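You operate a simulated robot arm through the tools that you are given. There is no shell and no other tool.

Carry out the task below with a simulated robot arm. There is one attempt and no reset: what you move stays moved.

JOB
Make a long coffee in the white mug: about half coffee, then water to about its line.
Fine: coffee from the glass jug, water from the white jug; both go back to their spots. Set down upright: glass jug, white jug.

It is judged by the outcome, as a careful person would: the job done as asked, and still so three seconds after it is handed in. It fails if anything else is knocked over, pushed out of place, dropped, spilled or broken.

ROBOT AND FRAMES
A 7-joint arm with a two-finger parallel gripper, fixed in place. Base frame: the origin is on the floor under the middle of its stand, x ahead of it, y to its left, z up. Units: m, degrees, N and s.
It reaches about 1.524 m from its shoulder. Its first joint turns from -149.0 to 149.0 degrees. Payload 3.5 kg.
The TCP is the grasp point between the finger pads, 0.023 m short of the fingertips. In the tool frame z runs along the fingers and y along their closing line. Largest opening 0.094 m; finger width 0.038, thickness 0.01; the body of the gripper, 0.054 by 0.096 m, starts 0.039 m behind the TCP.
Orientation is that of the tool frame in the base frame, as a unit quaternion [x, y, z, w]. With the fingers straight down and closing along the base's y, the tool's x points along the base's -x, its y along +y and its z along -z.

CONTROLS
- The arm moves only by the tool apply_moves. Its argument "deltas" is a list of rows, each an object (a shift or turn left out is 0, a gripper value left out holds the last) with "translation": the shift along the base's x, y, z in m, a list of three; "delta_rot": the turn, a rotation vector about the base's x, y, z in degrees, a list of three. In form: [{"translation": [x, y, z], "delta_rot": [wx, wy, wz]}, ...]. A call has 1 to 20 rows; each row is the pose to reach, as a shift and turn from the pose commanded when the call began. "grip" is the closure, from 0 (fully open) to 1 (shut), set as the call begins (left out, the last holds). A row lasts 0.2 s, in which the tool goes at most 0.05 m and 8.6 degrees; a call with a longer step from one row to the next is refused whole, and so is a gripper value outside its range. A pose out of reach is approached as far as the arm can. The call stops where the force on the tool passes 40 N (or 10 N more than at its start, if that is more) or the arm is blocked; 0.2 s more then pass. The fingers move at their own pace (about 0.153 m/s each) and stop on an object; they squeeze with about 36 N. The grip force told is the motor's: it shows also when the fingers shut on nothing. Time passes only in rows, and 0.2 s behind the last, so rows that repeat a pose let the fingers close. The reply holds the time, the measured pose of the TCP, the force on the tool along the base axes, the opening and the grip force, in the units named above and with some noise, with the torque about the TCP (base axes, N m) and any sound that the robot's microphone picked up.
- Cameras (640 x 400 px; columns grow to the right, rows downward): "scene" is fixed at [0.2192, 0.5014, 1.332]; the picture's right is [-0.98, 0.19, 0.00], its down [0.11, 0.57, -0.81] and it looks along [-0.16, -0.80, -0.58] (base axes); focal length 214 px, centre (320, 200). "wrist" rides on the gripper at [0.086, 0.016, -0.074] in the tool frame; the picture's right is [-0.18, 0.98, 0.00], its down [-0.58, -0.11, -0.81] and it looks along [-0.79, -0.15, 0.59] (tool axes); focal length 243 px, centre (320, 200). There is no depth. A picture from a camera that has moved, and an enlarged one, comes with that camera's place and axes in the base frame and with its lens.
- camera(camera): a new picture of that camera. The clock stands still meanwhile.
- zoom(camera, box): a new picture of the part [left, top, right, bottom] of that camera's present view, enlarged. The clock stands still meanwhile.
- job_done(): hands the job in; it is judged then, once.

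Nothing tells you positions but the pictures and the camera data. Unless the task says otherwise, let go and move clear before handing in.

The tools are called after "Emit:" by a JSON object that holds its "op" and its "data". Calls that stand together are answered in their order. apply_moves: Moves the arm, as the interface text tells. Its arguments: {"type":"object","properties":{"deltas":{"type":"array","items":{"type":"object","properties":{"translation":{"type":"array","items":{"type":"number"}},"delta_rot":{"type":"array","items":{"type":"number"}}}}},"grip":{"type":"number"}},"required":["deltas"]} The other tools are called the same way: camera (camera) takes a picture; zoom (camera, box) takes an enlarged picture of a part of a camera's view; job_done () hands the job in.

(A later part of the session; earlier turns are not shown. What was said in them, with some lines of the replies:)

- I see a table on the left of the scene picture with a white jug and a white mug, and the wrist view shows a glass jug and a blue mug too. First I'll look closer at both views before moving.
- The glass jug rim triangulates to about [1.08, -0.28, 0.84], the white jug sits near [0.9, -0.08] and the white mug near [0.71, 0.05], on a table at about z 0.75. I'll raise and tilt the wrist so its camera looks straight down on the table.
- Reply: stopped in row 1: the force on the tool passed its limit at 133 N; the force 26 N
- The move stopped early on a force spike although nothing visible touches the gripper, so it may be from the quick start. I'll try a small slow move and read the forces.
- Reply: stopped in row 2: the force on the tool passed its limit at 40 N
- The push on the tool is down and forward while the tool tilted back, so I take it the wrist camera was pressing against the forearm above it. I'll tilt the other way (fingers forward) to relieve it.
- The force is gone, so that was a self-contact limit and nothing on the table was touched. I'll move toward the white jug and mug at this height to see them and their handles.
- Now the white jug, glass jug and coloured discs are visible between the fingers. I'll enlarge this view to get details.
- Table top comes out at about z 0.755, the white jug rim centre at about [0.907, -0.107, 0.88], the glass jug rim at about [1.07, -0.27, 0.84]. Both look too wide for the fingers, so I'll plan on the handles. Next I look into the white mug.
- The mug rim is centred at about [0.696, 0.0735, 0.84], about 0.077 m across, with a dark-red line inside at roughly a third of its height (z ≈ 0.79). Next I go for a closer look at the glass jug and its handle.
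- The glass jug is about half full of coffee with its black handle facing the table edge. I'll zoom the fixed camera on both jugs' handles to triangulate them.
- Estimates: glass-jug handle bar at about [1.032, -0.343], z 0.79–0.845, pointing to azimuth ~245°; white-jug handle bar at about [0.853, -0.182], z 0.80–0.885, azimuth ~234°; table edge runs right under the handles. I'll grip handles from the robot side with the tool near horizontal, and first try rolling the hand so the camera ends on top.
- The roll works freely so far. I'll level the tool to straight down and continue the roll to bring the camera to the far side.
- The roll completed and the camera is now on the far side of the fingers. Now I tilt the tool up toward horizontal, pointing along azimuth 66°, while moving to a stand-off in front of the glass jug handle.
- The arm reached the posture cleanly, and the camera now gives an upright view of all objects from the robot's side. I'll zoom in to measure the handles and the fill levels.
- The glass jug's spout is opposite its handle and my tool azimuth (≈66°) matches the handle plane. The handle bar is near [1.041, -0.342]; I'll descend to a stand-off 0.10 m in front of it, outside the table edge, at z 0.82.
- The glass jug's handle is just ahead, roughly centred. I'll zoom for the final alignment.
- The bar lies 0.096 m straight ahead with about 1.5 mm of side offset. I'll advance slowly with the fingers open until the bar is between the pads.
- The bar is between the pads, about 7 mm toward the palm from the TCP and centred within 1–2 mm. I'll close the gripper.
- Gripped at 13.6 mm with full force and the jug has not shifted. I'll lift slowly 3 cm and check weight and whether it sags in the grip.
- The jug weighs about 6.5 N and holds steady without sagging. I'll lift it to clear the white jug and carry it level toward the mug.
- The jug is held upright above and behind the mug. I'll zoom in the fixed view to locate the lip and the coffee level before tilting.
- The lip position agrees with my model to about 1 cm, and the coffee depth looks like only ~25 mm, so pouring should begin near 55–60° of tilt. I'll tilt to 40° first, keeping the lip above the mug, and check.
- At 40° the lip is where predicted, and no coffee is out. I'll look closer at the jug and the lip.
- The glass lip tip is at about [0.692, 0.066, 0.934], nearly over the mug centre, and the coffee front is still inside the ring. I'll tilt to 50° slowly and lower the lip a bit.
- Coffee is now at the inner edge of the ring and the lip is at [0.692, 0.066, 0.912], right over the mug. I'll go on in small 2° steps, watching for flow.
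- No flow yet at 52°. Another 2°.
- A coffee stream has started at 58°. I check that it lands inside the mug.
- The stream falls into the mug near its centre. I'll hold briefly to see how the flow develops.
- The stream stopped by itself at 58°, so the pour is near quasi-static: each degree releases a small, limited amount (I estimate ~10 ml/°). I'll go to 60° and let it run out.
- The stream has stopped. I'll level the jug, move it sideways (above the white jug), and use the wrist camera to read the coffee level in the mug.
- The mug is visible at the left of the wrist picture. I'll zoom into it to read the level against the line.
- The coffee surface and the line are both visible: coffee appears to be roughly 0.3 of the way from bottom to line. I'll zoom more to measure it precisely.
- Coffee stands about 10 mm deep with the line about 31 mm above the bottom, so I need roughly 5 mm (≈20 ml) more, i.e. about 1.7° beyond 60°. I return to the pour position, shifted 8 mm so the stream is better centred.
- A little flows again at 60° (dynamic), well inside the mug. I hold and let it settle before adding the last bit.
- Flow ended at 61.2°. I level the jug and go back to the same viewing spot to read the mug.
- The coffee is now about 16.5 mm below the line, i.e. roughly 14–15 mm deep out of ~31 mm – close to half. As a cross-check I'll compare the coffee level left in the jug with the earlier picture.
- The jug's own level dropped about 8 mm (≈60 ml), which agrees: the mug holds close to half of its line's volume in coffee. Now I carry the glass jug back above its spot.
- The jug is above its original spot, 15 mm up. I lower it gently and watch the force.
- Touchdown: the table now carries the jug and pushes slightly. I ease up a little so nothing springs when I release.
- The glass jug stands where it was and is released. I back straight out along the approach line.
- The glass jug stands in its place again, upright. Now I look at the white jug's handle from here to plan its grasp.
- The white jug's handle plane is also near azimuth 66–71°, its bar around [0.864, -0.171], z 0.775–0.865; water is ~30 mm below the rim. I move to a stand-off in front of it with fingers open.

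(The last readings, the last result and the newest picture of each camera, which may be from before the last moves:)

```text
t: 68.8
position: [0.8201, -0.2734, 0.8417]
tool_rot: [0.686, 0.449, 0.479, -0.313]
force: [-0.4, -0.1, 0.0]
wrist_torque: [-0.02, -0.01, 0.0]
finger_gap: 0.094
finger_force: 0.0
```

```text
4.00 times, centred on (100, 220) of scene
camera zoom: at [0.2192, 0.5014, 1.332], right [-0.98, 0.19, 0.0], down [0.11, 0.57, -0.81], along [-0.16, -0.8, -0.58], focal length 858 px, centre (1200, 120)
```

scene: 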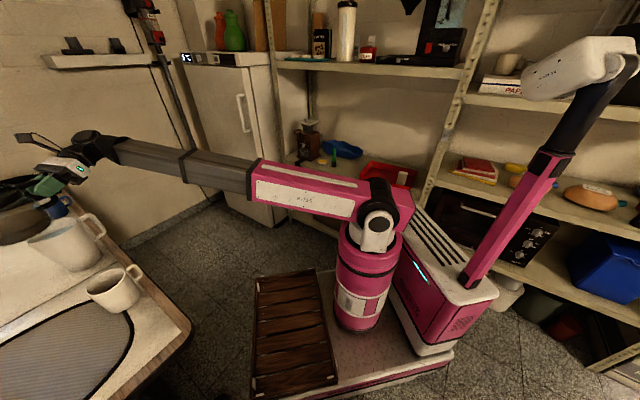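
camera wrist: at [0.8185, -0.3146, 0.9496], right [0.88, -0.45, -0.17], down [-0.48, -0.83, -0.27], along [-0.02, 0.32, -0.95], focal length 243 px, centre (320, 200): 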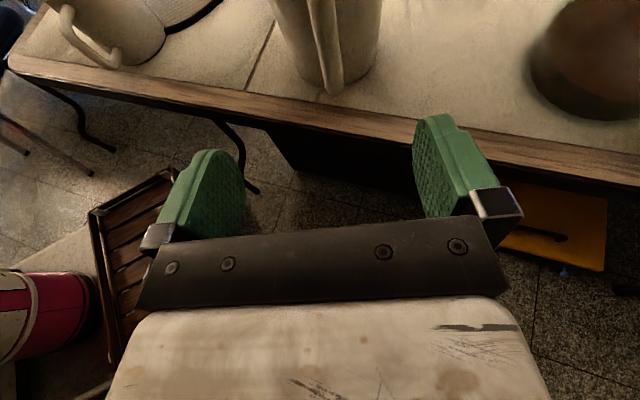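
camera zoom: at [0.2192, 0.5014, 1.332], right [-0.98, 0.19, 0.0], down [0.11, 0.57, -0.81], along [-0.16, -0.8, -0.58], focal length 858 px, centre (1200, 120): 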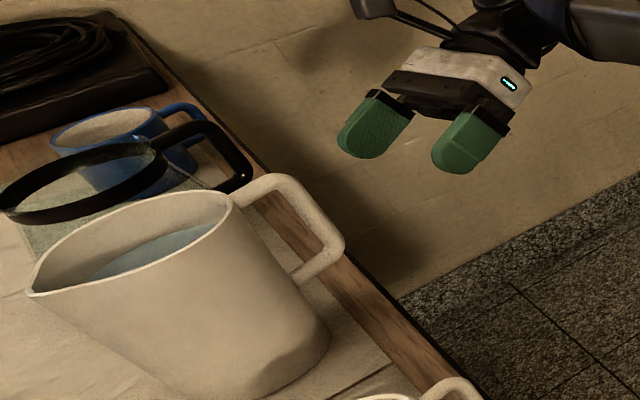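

Combining three wrist views, the bar is at about [0.867, -0.185], z 0.793–0.872, 0.099 m ahead and 9 mm to the side. I align sideways and upward first, then advance.

Emit:
{"op": "apply_moves", "data": {"deltas": [{"translation": [0.0041, -0.0018, 0.005]}, {"translation": [0.0082, -0.0036, 0.0105]}, {"translation": [0.0142, 0.0101, 0.0105]}, {"translation": [0.0202, 0.0239, 0.0105]}, {"translation": [0.0202, 0.0239, 0.0105]}]}}

Emit:
{"op": "camera", "data": {"camera": "wrist"}}

Emit:
{"op": "zoom", "data": {"camera": "wrist", "box": [220, 0, 420, 125]}}

```text
t: 70.0
position: [0.8412, -0.2486, 0.8556]
tool_rot: [0.685, 0.449, 0.48, -0.314]
force: [-0.5, -0.2, 0.1]
wrist_torque: [0.0, -0.03, -0.02]
finger_gap: 0.0938
finger_force: 0.1
```

```text
taken
camera wrist: at [0.8392, -0.2912, 0.9615], right [0.88, -0.45, -0.17], down [-0.48, -0.83, -0.27], along [-0.02, 0.32, -0.95], focal length 243 px, centre (320, 200)
```

wrist: 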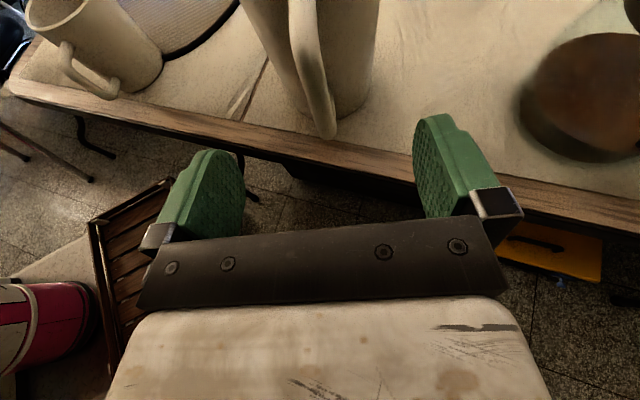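

```text
3.20 times, centred on (320, 62) of wrist
camera zoom: at [0.8392, -0.2912, 0.9615], right [0.88, -0.45, -0.17], down [-0.48, -0.83, -0.27], along [-0.02, 0.32, -0.95], focal length 776 px, centre (320, 640)
```

zoom: 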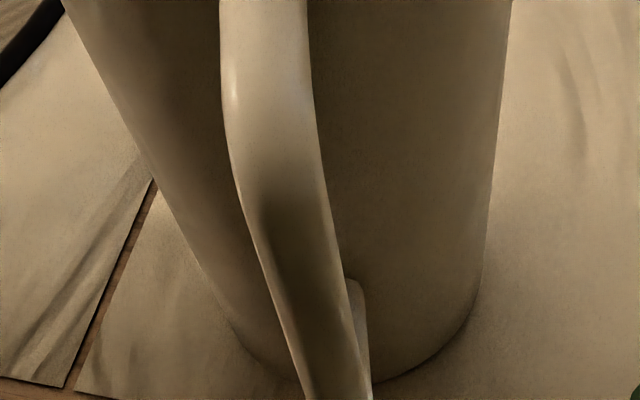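

Alignment is within about 1 mm sideways; the bar is 0.069 m ahead. I advance slowly so it sits between the pads, just past the TCP.

Emit:
{"op": "apply_moves", "data": {"deltas": [{"translation": [0.006, 0.0145, 0]}, {"translation": [0.0125, 0.03, 0]}, {"translation": [0.0185, 0.0445, -0.001]}, {"translation": [0.0235, 0.0565, -0.0015]}, {"translation": [0.0268, 0.0645, -0.0015]}, {"translation": [0.0288, 0.0693, -0.0015]}, {"translation": [0.0288, 0.0693, -0.0015]}]}}

Emit:
{"op": "camera", "data": {"camera": "wrist"}}

Emit:
{"op": "zoom", "data": {"camera": "wrist", "box": [200, 80, 460, 242]}}

Emit:
{"op": "zoom", "data": {"camera": "scene", "box": [20, 170, 180, 270]}}

```text
t: 71.6
position: [0.8679, -0.1799, 0.8547]
tool_rot: [0.686, 0.448, 0.48, -0.313]
force: [-0.8, 0.1, 0.0]
wrist_torque: [0.01, 0.01, 0.02]
finger_gap: 0.0939
finger_force: 0.1
```

```text
taken
camera wrist: at [0.8671, -0.2213, 0.9606], right [0.88, -0.45, -0.17], down [-0.48, -0.83, -0.27], along [-0.02, 0.32, -0.95], focal length 243 px, centre (320, 200)
```

wrist: 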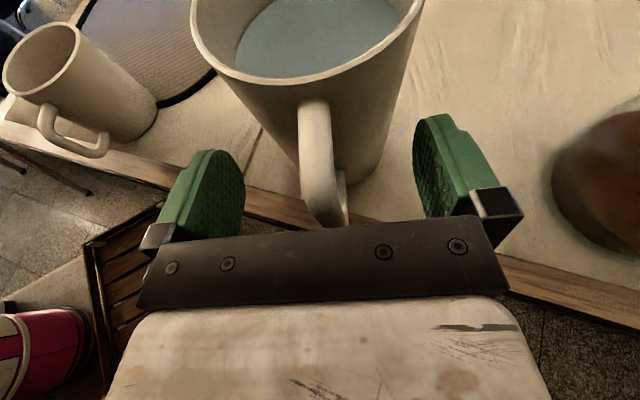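

```text
2.46 times, centred on (330, 161) of wrist
camera zoom: at [0.8671, -0.2213, 0.9606], right [0.88, -0.45, -0.17], down [-0.48, -0.83, -0.27], along [-0.02, 0.32, -0.95], focal length 597 px, centre (295, 296)
```

zoom: 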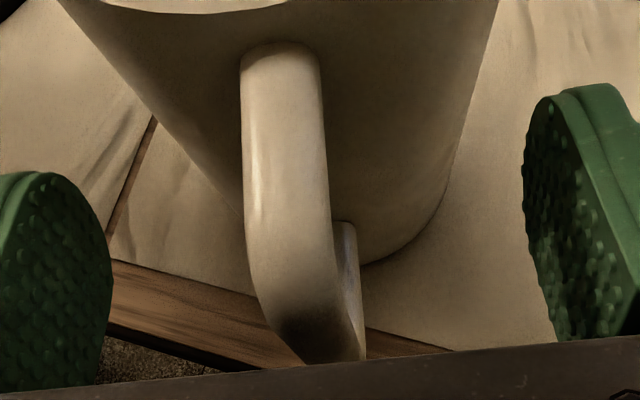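

```text
4.00 times, centred on (100, 220) of scene
camera zoom: at [0.2192, 0.5014, 1.332], right [-0.98, 0.19, 0.0], down [0.11, 0.57, -0.81], along [-0.16, -0.8, -0.58], focal length 858 px, centre (1200, 120)
```

zoom: 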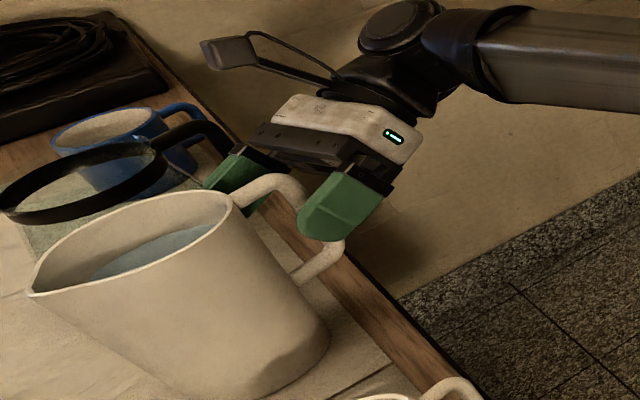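

The handle is between the pads with only ~1.5 mm of offset. I nudge sideways by that and close the gripper.

Emit:
{"op": "apply_moves", "data": {"deltas": [{"translation": [0.0014, -0.0006, 0]}, {"translation": [0.0014, -0.0006, 0]}]}}

Emit:
{"op": "apply_moves", "data": {"deltas": [{"translation": [0, 0, 0]}, {"translation": [0, 0, 0]}, {"translation": [0, 0, 0]}, {"translation": [0, 0, 0]}], "grip": 1}}

Emit:
{"op": "camera", "data": {"camera": "wrist"}}

Emit:
{"op": "zoom", "data": {"camera": "wrist", "box": [180, 0, 440, 242]}}

```text
t: 72.2
position: [0.8692, -0.1806, 0.8545]
tool_rot: [0.686, 0.448, 0.48, -0.314]
force: [0.1, -0.4, -1.5]
wrist_torque: [0.03, 0.01, 0.01]
finger_gap: 0.094
finger_force: 0.0
```

```text
t: 73.2
position: [0.8703, -0.1801, 0.8556]
tool_rot: [0.685, 0.448, 0.48, -0.314]
force: [1.1, -0.5, 0.9]
wrist_torque: [0.12, 0.07, -0.07]
finger_gap: 0.0135
finger_force: 35.7
```

```text
taken
camera wrist: at [0.8686, -0.2224, 0.9609], right [0.88, -0.45, -0.17], down [-0.48, -0.83, -0.27], along [-0.02, 0.32, -0.95], focal length 243 px, centre (320, 200)
```

wrist: 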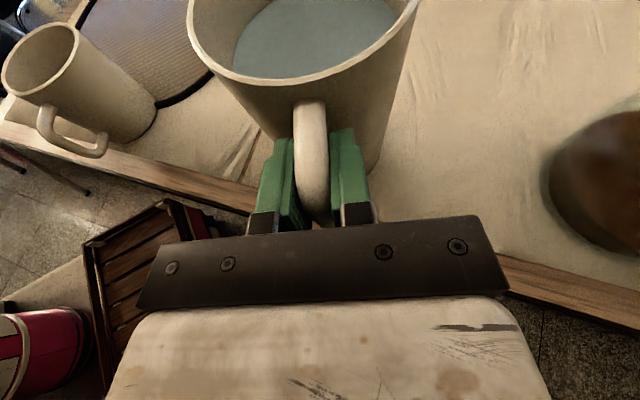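

```text
1.65 times, centred on (310, 121) of wrist
camera zoom: at [0.8686, -0.2224, 0.9609], right [0.88, -0.45, -0.17], down [-0.48, -0.83, -0.27], along [-0.02, 0.32, -0.95], focal length 401 px, centre (336, 331)
```

zoom: 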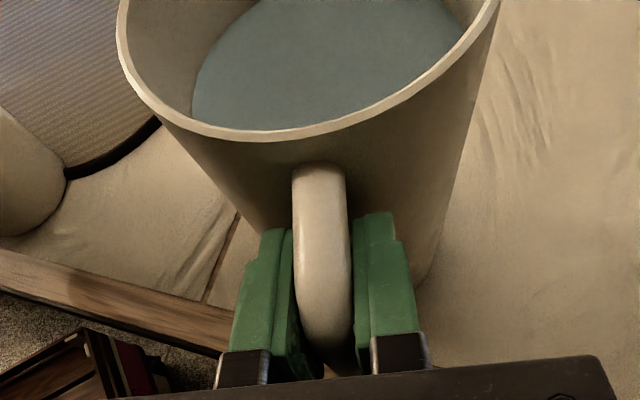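

Gripped at 13.5 mm. I lift just a centimetre very slowly and check weight, torque and sag.

Emit:
{"op": "apply_moves", "data": {"deltas": [{"translation": [0, 0, 0.0015]}, {"translation": [0, 0, 0.003]}, {"translation": [0, 0, 0.005]}, {"translation": [0, 0, 0.0075]}, {"translation": [0, 0, 0.01]}, {"translation": [0, 0, 0.01]}, {"translation": [0, 0, 0.01]}]}}

Emit:
{"op": "zoom", "data": {"camera": "wrist", "box": [180, 0, 440, 242]}}

Emit:
{"op": "zoom", "data": {"camera": "scene", "box": [20, 170, 180, 270]}}

```text
t: 74.8
position: [0.87, -0.1794, 0.8637]
tool_rot: [0.686, 0.449, 0.479, -0.314]
force: [0.3, -0.1, -8.4]
wrist_torque: [-0.56, 0.23, 0.01]
finger_gap: 0.0137
finger_force: 36.1
```

```text
1.65 times, centred on (310, 121) of wrist
camera zoom: at [0.8689, -0.2218, 0.9706], right [0.88, -0.45, -0.17], down [-0.48, -0.83, -0.27], along [-0.02, 0.32, -0.95], focal length 401 px, centre (336, 331)
```

zoom: 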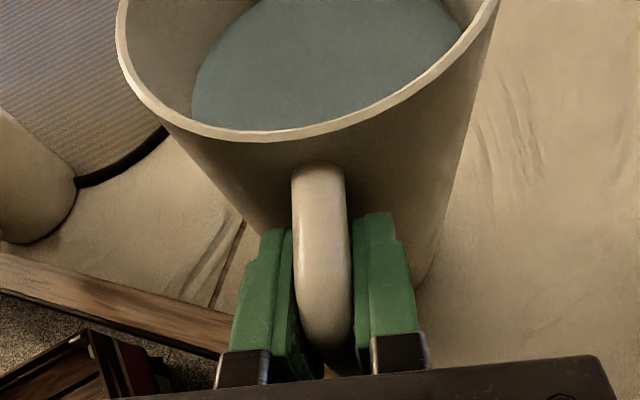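

```text
4.00 times, centred on (100, 220) of scene
camera zoom: at [0.2192, 0.5014, 1.332], right [-0.98, 0.19, 0.0], down [0.11, 0.57, -0.81], along [-0.16, -0.8, -0.58], focal length 858 px, centre (1200, 120)
```

zoom: 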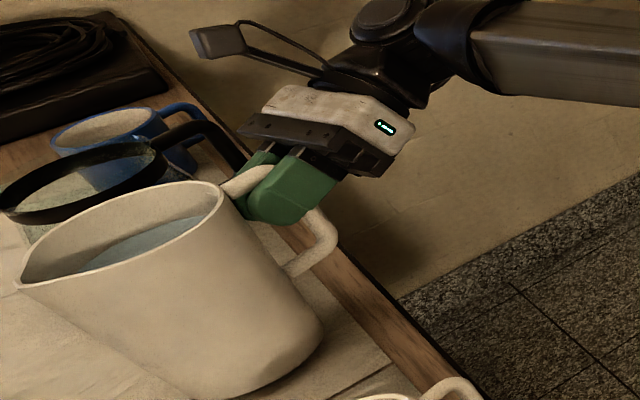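

The white jug weighs about 8.4 N and holds firmly with no sag. I lift it clear of the mug's height and carry it level toward the mug.

Emit:
{"op": "apply_moves", "data": {"deltas": [{"translation": [0, 0, 0.006]}, {"translation": [0, 0, 0.018]}, {"translation": [0, 0, 0.036]}, {"translation": [0, 0, 0.056]}, {"translation": [0, 0, 0.076]}, {"translation": [0, 0, 0.096]}, {"translation": [0, 0, 0.114]}, {"translation": [0, 0, 0.128]}, {"translation": [0, 0, 0.137]}, {"translation": [0, 0, 0.14]}, {"translation": [0, 0, 0.14]}]}}

Emit:
{"op": "apply_moves", "data": {"deltas": [{"translation": [-0.004, 0.0019, 0]}, {"translation": [-0.013, 0.0062, 0]}, {"translation": [-0.028, 0.0133, 0]}, {"translation": [-0.046, 0.0219, 0]}, {"translation": [-0.064, 0.0305, 0]}, {"translation": [-0.082, 0.0391, 0]}, {"translation": [-0.1, 0.0476, 0]}, {"translation": [-0.118, 0.0562, 0]}, {"translation": [-0.136, 0.0648, 0]}, {"translation": [-0.154, 0.0734, 0]}, {"translation": [-0.172, 0.0819, 0]}, {"translation": [-0.19, 0.0905, 0]}, {"translation": [-0.206, 0.0981, 0]}, {"translation": [-0.219, 0.1043, 0]}, {"translation": [-0.2285, 0.1089, 0]}, {"translation": [-0.2332, 0.1111, 0]}, {"translation": [-0.2332, 0.1111, 0]}]}}

Emit:
{"op": "camera", "data": {"camera": "wrist"}}

Emit:
{"op": "zoom", "data": {"camera": "scene", "box": [20, 150, 200, 320]}}

```text
t: 77.2
position: [0.8704, -0.1795, 1.0024]
tool_rot: [0.686, 0.449, 0.479, -0.313]
force: [-0.5, -0.1, -8.2]
wrist_torque: [-0.51, 0.22, -0.01]
finger_gap: 0.0135
finger_force: 36.0
```

```text
t: 80.8
position: [0.6353, -0.0678, 1.0034]
tool_rot: [0.685, 0.45, 0.479, -0.315]
force: [0.4, -0.2, -9.6]
wrist_torque: [-0.5, 0.24, -0.02]
finger_gap: 0.0135
finger_force: 36.1
```

```text
taken
camera wrist: at [0.6355, -0.1107, 1.1099], right [0.88, -0.45, -0.17], down [-0.48, -0.83, -0.27], along [-0.02, 0.32, -0.95], focal length 243 px, centre (320, 200)
```

wrist: 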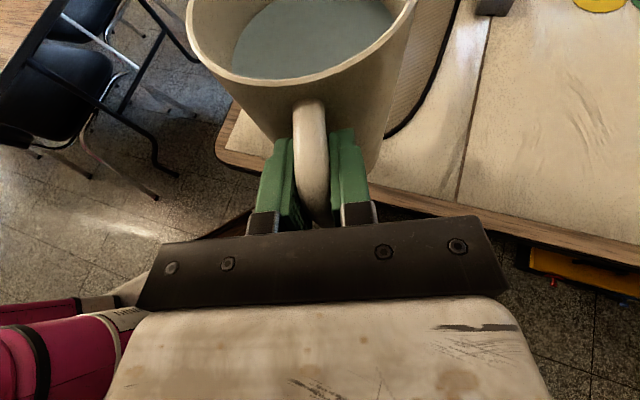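

```text
2.35 times, centred on (110, 235) of scene
camera zoom: at [0.2192, 0.5014, 1.332], right [-0.98, 0.19, 0.0], down [0.11, 0.57, -0.81], along [-0.16, -0.8, -0.58], focal length 505 px, centre (814, 118)
```

zoom: 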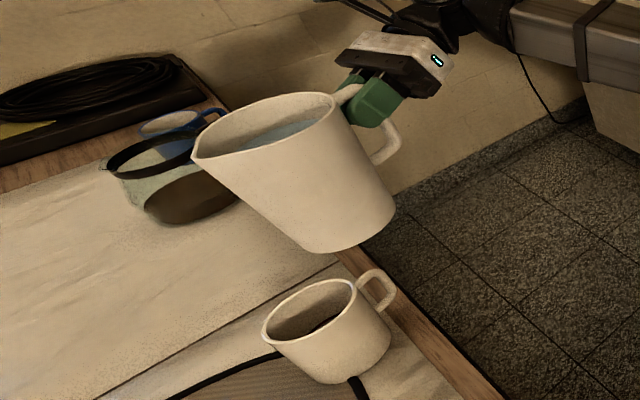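

The water jug hangs level behind the mug, spout tip near [0.695, 0.058, 1.04]. I tilt to 24° (below the expected onset of ~30°) while lowering a little, then check.

Emit:
{"op": "apply_moves", "data": {"deltas": [{"translation": [0, 0, -0.002], "delta_rot": [-1.8, 0.8, 0]}, {"translation": [0, 0, -0.006], "delta_rot": [-4.6, 2.0, 0]}, {"translation": [0, 0, -0.01], "delta_rot": [-7.3, 3.2, 0]}, {"translation": [0, 0, -0.014], "delta_rot": [-10.1, 4.4, 0]}, {"translation": [0, 0, -0.018], "delta_rot": [-12.8, 5.6, 0]}, {"translation": [0, 0, -0.022], "delta_rot": [-15.6, 6.8, 0]}, {"translation": [0, 0, -0.026], "delta_rot": [-18.3, 8.0, 0]}, {"translation": [0, 0, -0.03], "delta_rot": [-20.6, 9.0, 0]}, {"translation": [0, 0, -0.032], "delta_rot": [-22.0, 9.6, 0]}, {"translation": [0, 0, -0.032], "delta_rot": [-22.0, 9.6, 0]}]}}

Emit:
{"op": "zoom", "data": {"camera": "scene", "box": [60, 200, 170, 310]}}

Emit:
{"op": "camera", "data": {"camera": "wrist"}}

```text
t: 83.0
position: [0.6367, -0.0688, 0.9713]
tool_rot: [0.771, 0.504, 0.325, -0.213]
force: [-0.8, -0.2, -7.1]
wrist_torque: [-0.31, 0.19, -0.01]
finger_gap: 0.0133
finger_force: 35.8
```

```text
3.64 times, centred on (115, 255) of scene
camera zoom: at [0.2192, 0.5014, 1.332], right [-0.98, 0.19, 0.0], down [0.11, 0.57, -0.81], along [-0.16, -0.8, -0.58], focal length 780 px, centre (1066, 0)
```

zoom: 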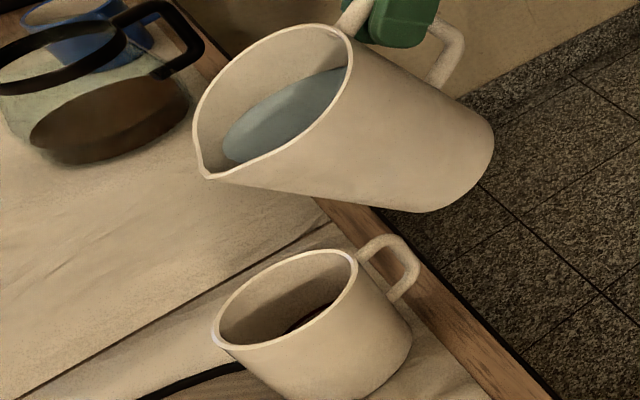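

```text
taken
camera wrist: at [0.6544, -0.0675, 1.0853], right [0.85, -0.51, -0.13], down [-0.49, -0.86, 0.14], along [-0.19, -0.06, -0.98], focal length 243 px, centre (320, 200)
```

wrist: 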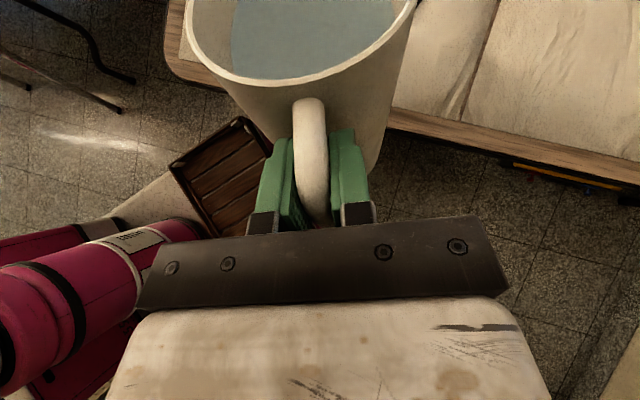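

At 24° the water is still well below the spout and the spout tip is in line with the mug, about 1.6 cm short of its centre. I tilt to 28°, moving 1 cm forward.

Emit:
{"op": "apply_moves", "data": {"deltas": [{"translation": [0.0011, 0.0026, -0.002], "delta_rot": [-0.9, 0.4, 0]}, {"translation": [0.0022, 0.0052, -0.004], "delta_rot": [-1.85, 0.8, 0]}, {"translation": [0.0034, 0.0078, -0.0055], "delta_rot": [-2.75, 1.2, 0]}, {"translation": [0.0045, 0.0103, -0.007], "delta_rot": [-3.67, 1.6, 0]}, {"translation": [0.0045, 0.0103, -0.007], "delta_rot": [-3.67, 1.6, 0]}]}}

Emit:
{"op": "zoom", "data": {"camera": "scene", "box": [75, 220, 155, 310]}}

```text
t: 84.2
position: [0.6412, -0.0578, 0.9654]
tool_rot: [0.781, 0.511, 0.299, -0.196]
force: [-0.8, 0.2, -8.1]
wrist_torque: [-0.27, 0.13, -0.02]
finger_gap: 0.0132
finger_force: 36.0
```

```text
4.44 times, centred on (115, 265) of scene
camera zoom: at [0.2192, 0.5014, 1.332], right [-0.98, 0.19, 0.0], down [0.11, 0.57, -0.81], along [-0.16, -0.8, -0.58], focal length 953 px, centre (1231, -89)
```

zoom: 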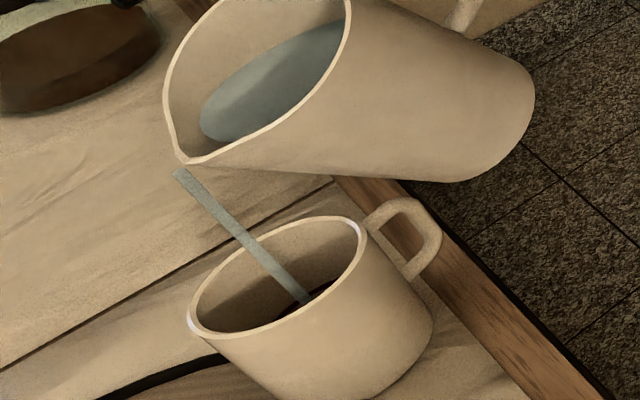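

Water has started to flow at 28° and lands inside the mug. I hold here and watch.

Emit:
{"op": "apply_moves", "data": {"deltas": [{"translation": [0, 0, 0]}, {"translation": [0, 0, 0]}, {"translation": [0, 0, 0]}]}}

Emit:
{"op": "zoom", "data": {"camera": "scene", "box": [75, 220, 155, 310]}}

```text
t: 85.0
position: [0.6405, -0.058, 0.9658]
tool_rot: [0.782, 0.511, 0.299, -0.195]
force: [-0.1, -0.1, -8.5]
wrist_torque: [-0.26, 0.16, -0.01]
finger_gap: 0.0136
finger_force: 36.0
```

```text
4.44 times, centred on (115, 265) of scene
camera zoom: at [0.2192, 0.5014, 1.332], right [-0.98, 0.19, 0.0], down [0.11, 0.57, -0.81], along [-0.16, -0.8, -0.58], focal length 953 px, centre (1231, -89)
```

zoom: 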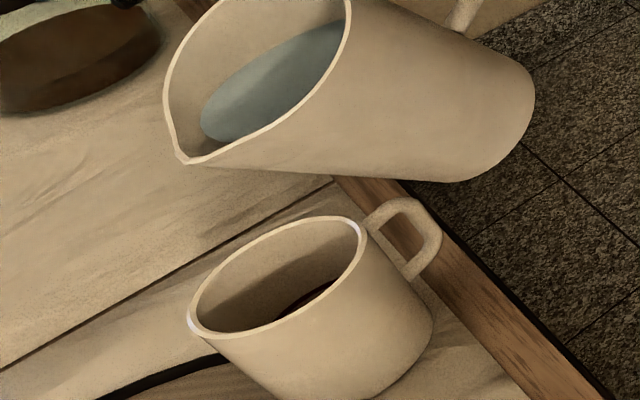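

The stream stopped by itself, so this jug also behaves quasi-statically (≈8 ml/°). I step to 31° and let it run out.

Emit:
{"op": "apply_moves", "data": {"deltas": [{"translation": [0.0003, 0.0006, 0.001], "delta_rot": [-0.9, 0.4, 0]}, {"translation": [0.0005, 0.0013, 0.0022], "delta_rot": [-1.85, 0.8, 0]}, {"translation": [0.0008, 0.0019, 0.0035], "delta_rot": [-2.75, 1.2, 0]}, {"translation": [0.0008, 0.0019, 0.0035], "delta_rot": [-2.75, 1.2, 0]}]}}

Emit:
{"op": "zoom", "data": {"camera": "scene", "box": [75, 220, 155, 310]}}

Emit:
{"op": "apply_moves", "data": {"deltas": [{"translation": [0, 0, 0]}, {"translation": [0, 0, 0]}, {"translation": [0, 0, 0]}, {"translation": [0, 0, 0]}, {"translation": [0, 0, 0]}, {"translation": [0, 0, 0]}]}}

Emit:
{"op": "zoom", "data": {"camera": "scene", "box": [75, 220, 155, 310]}}

```text
t: 86.0
position: [0.642, -0.057, 0.9686]
tool_rot: [0.789, 0.516, 0.278, -0.183]
force: [0.4, 0.9, -8.3]
wrist_torque: [-0.29, 0.09, 0.0]
finger_gap: 0.0135
finger_force: 36.0
```

```text
4.44 times, centred on (115, 265) of scene
camera zoom: at [0.2192, 0.5014, 1.332], right [-0.98, 0.19, 0.0], down [0.11, 0.57, -0.81], along [-0.16, -0.8, -0.58], focal length 953 px, centre (1231, -89)
```

zoom: 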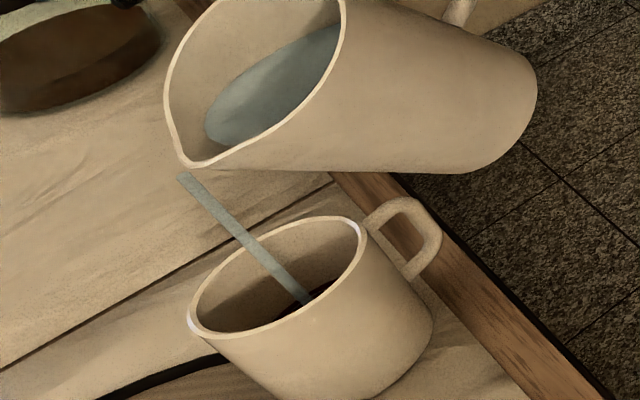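

```text
t: 87.4
position: [0.6418, -0.0564, 0.9695]
tool_rot: [0.789, 0.517, 0.278, -0.183]
force: [-0.2, -0.6, -7.6]
wrist_torque: [-0.25, 0.11, 0.0]
finger_gap: 0.0136
finger_force: 36.2
```

```text
4.44 times, centred on (115, 265) of scene
camera zoom: at [0.2192, 0.5014, 1.332], right [-0.98, 0.19, 0.0], down [0.11, 0.57, -0.81], along [-0.16, -0.8, -0.58], focal length 953 px, centre (1231, -89)
```

zoom: 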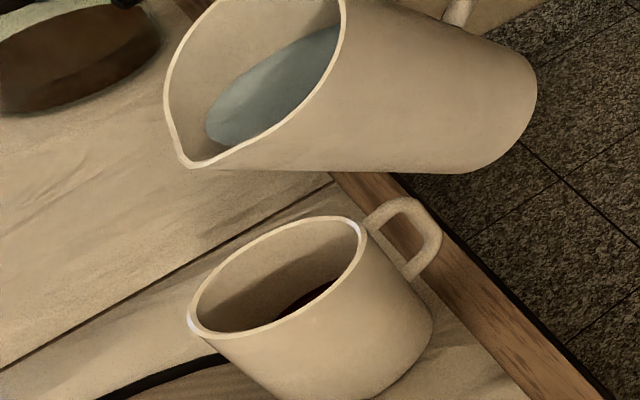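

Emit:
{"op": "zoom", "data": {"camera": "scene", "box": [95, 258, 145, 298]}}

```text
10.00 times, centred on (120, 278) of scene
camera zoom: at [0.2192, 0.5014, 1.332], right [-0.98, 0.19, 0.0], down [0.11, 0.57, -0.81], along [-0.16, -0.8, -0.58], focal length 2145 px, centre (2320, -580)
```

zoom: 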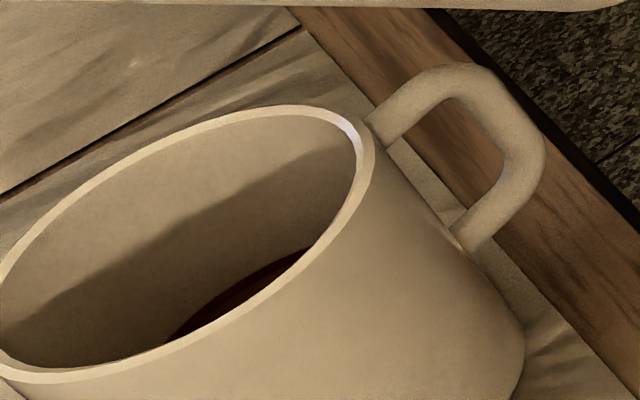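

Emit:
{"op": "zoom", "data": {"camera": "scene", "box": [106, 279, 130, 295]}}

```text
16.00 times, centred on (118, 287) of scene
camera zoom: at [0.2192, 0.5014, 1.332], right [-0.98, 0.19, 0.0], down [0.11, 0.57, -0.81], along [-0.16, -0.8, -0.58], focal length 3432 px, centre (3552, -1192)
```

zoom: 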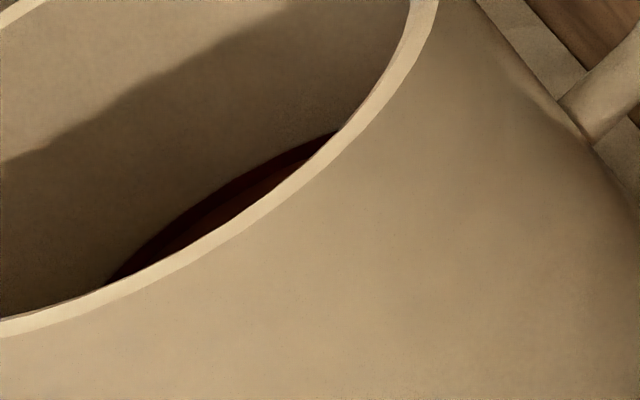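

I want a reliable reading before the final amount, so I level the jug and move sideways to view the mug with the wrist camera again.

Emit:
{"op": "apply_moves", "data": {"deltas": [{"translation": [-0.0005, -0.0012, 0.003], "delta_rot": [2.4, -1.05, 0]}, {"translation": [-0.0012, -0.0027, 0.008], "delta_rot": [6.2, -2.7, 0]}, {"translation": [-0.002, -0.0045, 0.013], "delta_rot": [10.5, -4.6, 0]}, {"translation": [-0.0028, -0.0065, 0.019], "delta_rot": [15.0, -6.55, 0]}, {"translation": [-0.0037, -0.0085, 0.025], "delta_rot": [19.5, -8.5, 0]}, {"translation": [-0.0045, -0.0105, 0.03], "delta_rot": [24.0, -10.5, 0]}, {"translation": [-0.005, -0.0117, 0.034], "delta_rot": [27.2, -11.9, 0]}, {"translation": [-0.0053, -0.0122, 0.0355], "delta_rot": [28.42, -12.4, 0]}, {"translation": [-0.0053, -0.0122, 0.0355], "delta_rot": [28.42, -12.4, 0]}]}}

Emit:
{"op": "apply_moves", "data": {"deltas": [{"translation": [0.005, -0.0012, 0.001]}, {"translation": [0.018, -0.0045, 0.002]}, {"translation": [0.036, -0.009, 0.004]}, {"translation": [0.054, -0.0135, 0.006]}, {"translation": [0.072, -0.018, 0.008]}, {"translation": [0.09, -0.0224, 0.01]}, {"translation": [0.108, -0.0269, 0.0115]}, {"translation": [0.126, -0.0314, 0.013]}, {"translation": [0.144, -0.0359, 0.0145]}, {"translation": [0.162, -0.0404, 0.0155]}, {"translation": [0.18, -0.0449, 0.0155]}, {"translation": [0.198, -0.0494, 0.0155]}, {"translation": [0.211, -0.0526, 0.0155]}, {"translation": [0.219, -0.0546, 0.0155]}, {"translation": [0.219, -0.0546, 0.0155]}]}}

Emit:
{"op": "camera", "data": {"camera": "wrist"}}

Emit:
{"op": "zoom", "data": {"camera": "wrist", "box": [185, 150, 217, 194]}}

```text
t: 89.4
position: [0.6378, -0.0684, 1.0041]
tool_rot: [0.685, 0.449, 0.48, -0.315]
force: [1.5, 0.8, -7.6]
wrist_torque: [-0.47, 0.19, -0.01]
finger_gap: 0.0136
finger_force: 35.9
```

```text
t: 92.6
position: [0.8564, -0.1234, 1.0189]
tool_rot: [0.686, 0.449, 0.479, -0.314]
force: [0.3, -0.1, -8.3]
wrist_torque: [-0.51, 0.19, -0.03]
finger_gap: 0.0136
finger_force: 35.8
```

```text
taken
camera wrist: at [0.8555, -0.1652, 1.1256], right [0.88, -0.45, -0.17], down [-0.48, -0.83, -0.27], along [-0.02, 0.32, -0.95], focal length 243 px, centre (320, 200)
```

wrist: 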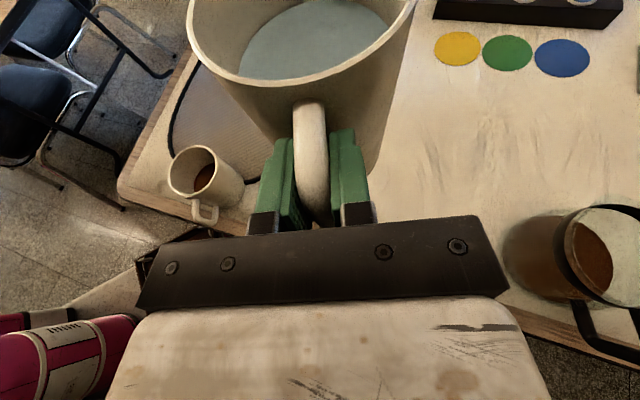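

```text
9.09 times, centred on (201, 172) of wrist
camera zoom: at [0.8555, -0.1652, 1.1256], right [0.88, -0.45, -0.17], down [-0.48, -0.83, -0.27], along [-0.02, 0.32, -0.95], focal length 2206 px, centre (1402, 454)
```

zoom: 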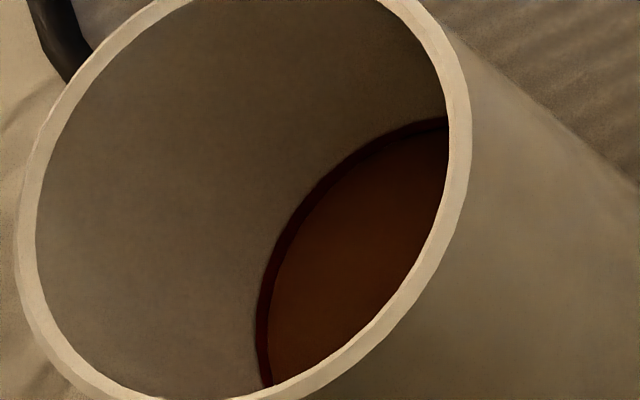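

The liquid surface now meets the line exactly (the water added was enough), so no more pouring. I return the white jug over its spot and lower it.

Emit:
{"op": "apply_moves", "data": {"deltas": [{"translation": [0.001, -0.004, 0]}, {"translation": [0.004, -0.015, 0]}, {"translation": [0.008, -0.032, 0]}, {"translation": [0.0117, -0.0465, 0]}, {"translation": [0.0135, -0.054, 0]}, {"translation": [0.0142, -0.0565, 0]}, {"translation": [0.0142, -0.0565, 0]}]}}

Emit:
{"op": "apply_moves", "data": {"deltas": [{"translation": [0, 0, -0.005]}, {"translation": [0, 0, -0.017]}, {"translation": [0, 0, -0.037]}, {"translation": [0, 0, -0.057]}, {"translation": [0, 0, -0.077]}, {"translation": [0, 0, -0.097]}, {"translation": [0, 0, -0.117]}, {"translation": [0, 0, -0.133]}, {"translation": [0, 0, -0.144]}, {"translation": [0, 0, -0.1505]}, {"translation": [0, 0, -0.1525]}, {"translation": [0, 0, -0.1525]}]}}

Emit:
{"op": "camera", "data": {"camera": "wrist"}}

Emit:
{"op": "zoom", "data": {"camera": "scene", "box": [20, 170, 180, 270]}}

```text
t: 94.2
position: [0.8705, -0.18, 1.0192]
tool_rot: [0.686, 0.449, 0.479, -0.313]
force: [0.3, 0.6, -7.6]
wrist_torque: [-0.46, 0.21, 0.01]
finger_gap: 0.0136
finger_force: 36.0
```

```text
t: 96.8
position: [0.8706, -0.1791, 0.8656]
tool_rot: [0.685, 0.45, 0.479, -0.315]
force: [-0.6, 0.2, -7.7]
wrist_torque: [-0.47, 0.22, 0.03]
finger_gap: 0.0137
finger_force: 36.1
```

```text
taken
camera wrist: at [0.8696, -0.2215, 0.9725], right [0.88, -0.45, -0.17], down [-0.48, -0.83, -0.27], along [-0.02, 0.32, -0.95], focal length 243 px, centre (320, 200)
```

wrist: 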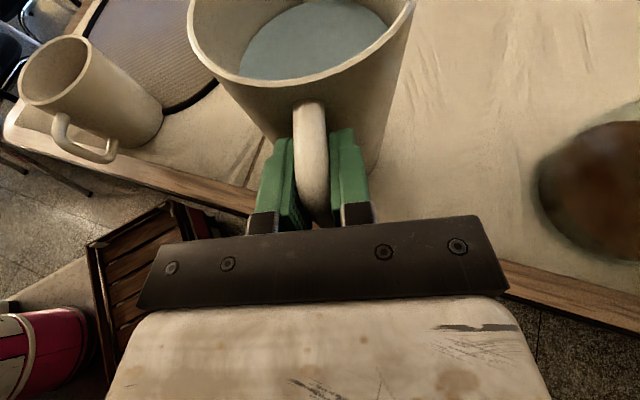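

```text
4.00 times, centred on (100, 220) of scene
camera zoom: at [0.2192, 0.5014, 1.332], right [-0.98, 0.19, 0.0], down [0.11, 0.57, -0.81], along [-0.16, -0.8, -0.58], focal length 858 px, centre (1200, 120)
```

zoom: 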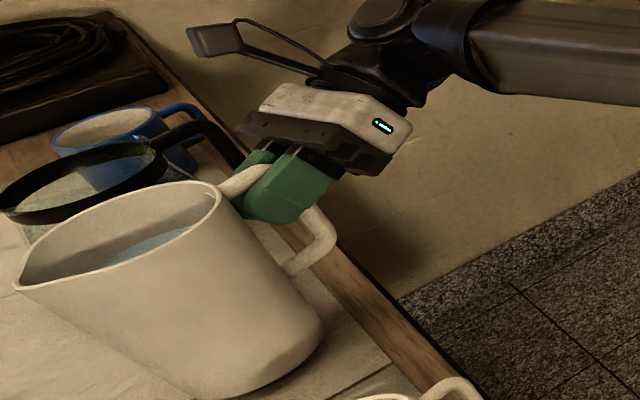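

The jug is about 13 mm above the table over its spot. I lower it slowly until the table takes the weight.

Emit:
{"op": "apply_moves", "data": {"deltas": [{"translation": [0, 0, -0.003]}, {"translation": [0, 0, -0.006]}, {"translation": [0, 0, -0.0085]}, {"translation": [0, 0, -0.0105]}, {"translation": [0, 0, -0.0115]}, {"translation": [0, 0, -0.0115]}]}}

```text
t: 98.2
position: [0.8715, -0.1791, 0.8572]
tool_rot: [0.685, 0.449, 0.48, -0.314]
force: [-3.2, -5.2, 10.6]
wrist_torque: [0.94, -0.39, 0.06]
finger_gap: 0.0141
finger_force: 35.6
```

Touchdown with a bit of pressure; I ease up ~1.5 mm before releasing.

Emit:
{"op": "apply_moves", "data": {"deltas": [{"translation": [0, 0, 0.0008]}, {"translation": [0, 0, 0.0014]}, {"translation": [0, 0, 0.0014]}]}}

```text
t: 99.0
position: [0.8697, -0.1787, 0.8554]
tool_rot: [0.685, 0.449, 0.48, -0.314]
force: [-1.7, -6.8, 8.7]
wrist_torque: [0.62, -0.36, -0.07]
finger_gap: 0.0138
finger_force: 36.1
```

Emit:
{"op": "apply_moves", "data": {"deltas": [{"translation": [0, 0, 0.0008]}, {"translation": [0, 0, 0.0012]}, {"translation": [0, 0, 0.0012]}]}}

Emit:
{"op": "camera", "data": {"camera": "wrist"}}

```text
t: 99.8
position: [0.8698, -0.1798, 0.8571]
tool_rot: [0.686, 0.45, 0.478, -0.314]
force: [0.7, 0.6, -8.3]
wrist_torque: [-0.47, 0.18, -0.01]
finger_gap: 0.0136
finger_force: 36.4
```

```text
taken
camera wrist: at [0.8691, -0.2212, 0.9633], right [0.88, -0.45, -0.17], down [-0.48, -0.83, -0.27], along [-0.02, 0.32, -0.95], focal length 243 px, centre (320, 200)
```

wrist: 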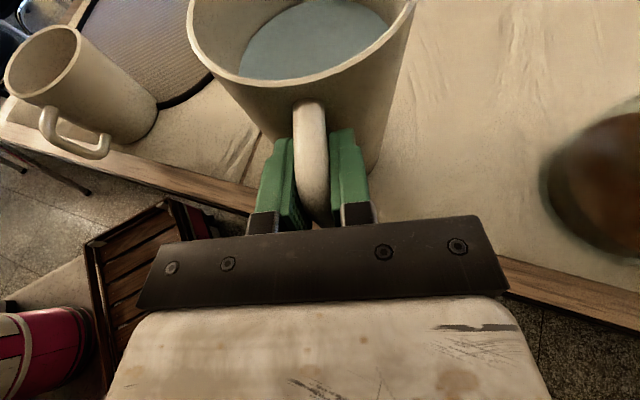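

Emit:
{"op": "apply_moves", "data": {"deltas": [{"translation": [0, 0, -0.0004]}, {"translation": [0, 0, -0.0007]}, {"translation": [0, 0, -0.0007]}]}}

```text
t: 100.6
position: [0.8705, -0.1792, 0.8571]
tool_rot: [0.685, 0.449, 0.479, -0.315]
force: [0.3, 0.1, -7.3]
wrist_torque: [-0.47, 0.2, -0.02]
finger_gap: 0.0135
finger_force: 36.2
```

Emit:
{"op": "apply_moves", "data": {"deltas": [{"translation": [0, 0, -0.0003]}, {"translation": [0, 0, -0.0005]}, {"translation": [0, 0, -0.0005]}]}}

```text
t: 101.4
position: [0.869, -0.1797, 0.856]
tool_rot: [0.685, 0.449, 0.479, -0.315]
force: [0.3, 0.6, -7.8]
wrist_torque: [-0.46, 0.22, 0.01]
finger_gap: 0.0136
finger_force: 35.5
```

Emit:
{"op": "apply_moves", "data": {"deltas": [{"translation": [0, 0, -0.0003]}, {"translation": [0, 0, -0.0006]}, {"translation": [0, 0, -0.0006]}]}}

```text
t: 102.2
position: [0.8695, -0.1785, 0.8568]
tool_rot: [0.685, 0.449, 0.48, -0.315]
force: [0.4, -1.1, -3.4]
wrist_torque: [-0.08, 0.03, 0.0]
finger_gap: 0.0137
finger_force: 35.6
```

The table now carries over half the weight. One more tiny step and I release.

Emit:
{"op": "apply_moves", "data": {"deltas": [{"translation": [0, 0, -0.0003]}, {"translation": [0, 0, -0.0003]}]}}

Emit:
{"op": "apply_moves", "data": {"deltas": [{"translation": [0, 0, 0]}, {"translation": [0, 0, 0]}, {"translation": [0, 0, 0]}], "grip": 0.6}}

Emit:
{"op": "camera", "data": {"camera": "wrist"}}

```text
t: 102.8
position: [0.8695, -0.1785, 0.8565]
tool_rot: [0.685, 0.449, 0.48, -0.315]
force: [-1.3, -3.2, 4.0]
wrist_torque: [0.54, -0.24, -0.02]
finger_gap: 0.0135
finger_force: 36.3
```

```text
t: 103.6
position: [0.8709, -0.1778, 0.8559]
tool_rot: [0.686, 0.449, 0.479, -0.314]
force: [0.3, 0.2, 0.3]
wrist_torque: [-0.02, 0.03, -0.01]
finger_gap: 0.0373
finger_force: 0.1
```

```text
taken
camera wrist: at [0.8689, -0.2211, 0.9622], right [0.88, -0.45, -0.17], down [-0.48, -0.83, -0.27], along [-0.02, 0.32, -0.95], focal length 243 px, centre (320, 200)
```

wrist: 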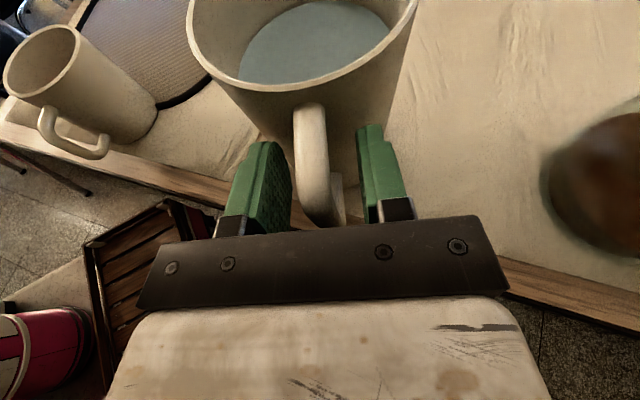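

The white jug stands free at its spot. I back straight out and then check everything.

Emit:
{"op": "apply_moves", "data": {"deltas": [{"translation": [-0.004, -0.0092, 0]}, {"translation": [-0.012, -0.0275, 0]}, {"translation": [-0.024, -0.055, 0]}, {"translation": [-0.036, -0.0826, 0]}, {"translation": [-0.048, -0.11, 0.0]}, {"translation": [-0.058, -0.134, 0.02]}, {"translation": [-0.066, -0.15, 0.055]}, {"translation": [-0.07, -0.16, 0.1]}, {"translation": [-0.07, -0.165, 0.145]}, {"translation": [-0.07, -0.17, 0.19]}, {"translation": [-0.07, -0.17, 0.23]}, {"translation": [-0.07, -0.17, 0.23]}]}}

Emit:
{"op": "camera", "data": {"camera": "wrist"}}

Emit:
{"op": "zoom", "data": {"camera": "scene", "box": [0, 150, 240, 300]}}

Emit:
{"op": "zoom", "data": {"camera": "scene", "box": [20, 180, 120, 243]}}

```text
t: 106.2
position: [0.7997, -0.3514, 1.087]
tool_rot: [0.685, 0.449, 0.479, -0.315]
force: [-0.2, -1.2, -0.2]
wrist_torque: [-0.01, 0.02, 0.01]
finger_gap: 0.0376
finger_force: 0.0
```

```text
taken
camera wrist: at [0.7986, -0.3933, 1.1938], right [0.88, -0.45, -0.17], down [-0.48, -0.83, -0.27], along [-0.02, 0.32, -0.95], focal length 243 px, centre (320, 200)
```

wrist: 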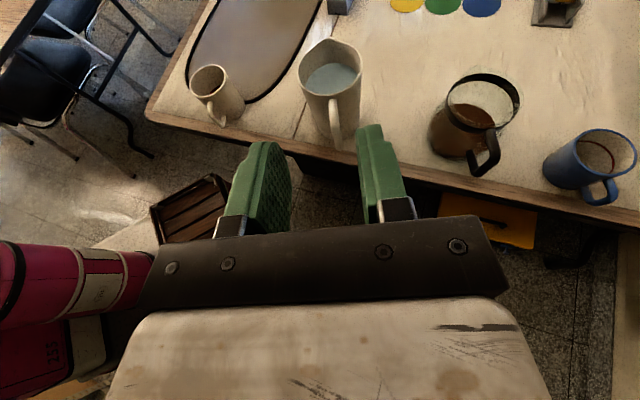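

```text
2.67 times, centred on (120, 225) of scene
camera zoom: at [0.2192, 0.5014, 1.332], right [-0.98, 0.19, 0.0], down [0.11, 0.57, -0.81], along [-0.16, -0.8, -0.58], focal length 572 px, centre (853, 133)
```

zoom: 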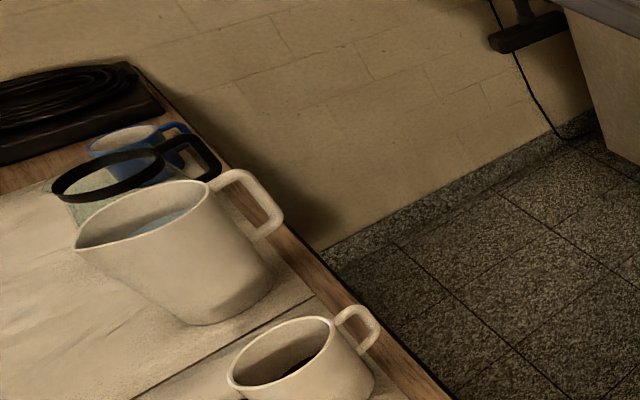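

```text
6.35 times, centred on (70, 212) of scene
camera zoom: at [0.2192, 0.5014, 1.332], right [-0.98, 0.19, 0.0], down [0.11, 0.57, -0.81], along [-0.16, -0.8, -0.58], focal length 1362 px, centre (1907, 127)
```

zoom: 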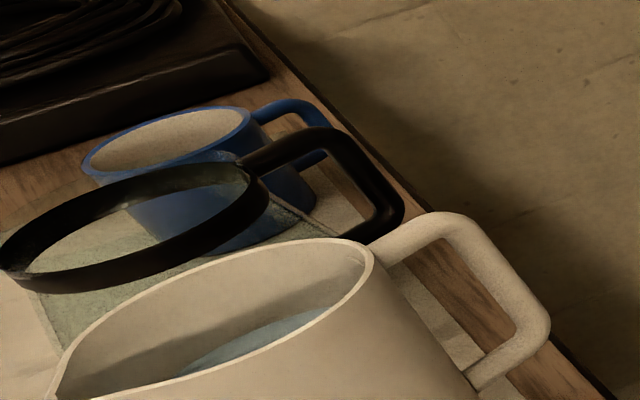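

Both jugs match their original positions in the fixed view almost pixel for pixel. I'll take a last look at the mug level and for any drips around it.

Emit:
{"op": "zoom", "data": {"camera": "wrist", "box": [150, 40, 270, 140]}}

Emit:
{"op": "zoom", "data": {"camera": "scene", "box": [60, 230, 180, 330]}}

```text
4.00 times, centred on (210, 90) of wrist
camera zoom: at [0.7986, -0.3933, 1.1938], right [0.88, -0.45, -0.17], down [-0.48, -0.83, -0.27], along [-0.02, 0.32, -0.95], focal length 970 px, centre (760, 640)
```

zoom: 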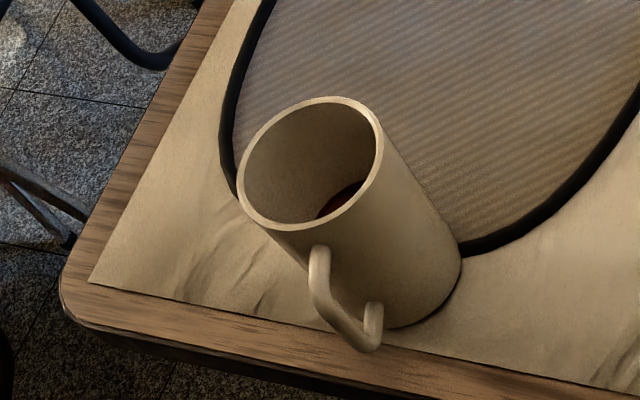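

```text
4.00 times, centred on (120, 280) of scene
camera zoom: at [0.2192, 0.5014, 1.332], right [-0.98, 0.19, 0.0], down [0.11, 0.57, -0.81], along [-0.16, -0.8, -0.58], focal length 858 px, centre (1120, -120)
```

zoom: 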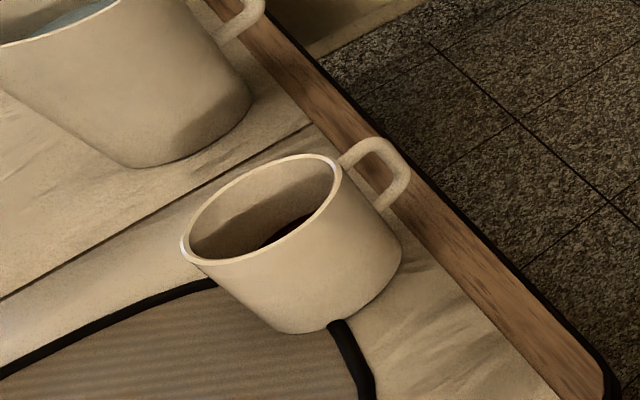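

The job is finished, so I'm handing it in. The mug is filled to its line, about half coffee and half water, and I see no drips or spills around it. Both jugs stand upright in their original places, released, and the arm is clear.

Emit:
{"op": "job_done", "data": {}}

```text
The job is handed in.
```

The long coffee is made and handed in. The white mug is filled to about its red line, with slightly under half of it coffee and the rest water.

- **Coffee:** I estimate it came to 45–50% of the way up to the line before the water went in. I judged that from the camera views, so it is approximate.
- **Water:** when I checked it with the wrist camera, the surface sat right at the line's lower edge.
- **Jugs:** the glass jug and the white jug are both back on their spots, upright and released. The fixed camera shows them almost exactly where they started.
- **Spills and other items:** I saw no drips around the mug, and nothing else was moved or touched.

Early on, one move stopped on a force spike. I put that down to the wrist camera pressing against the robot's own forearm; it happened above the table and touched nothing on it.
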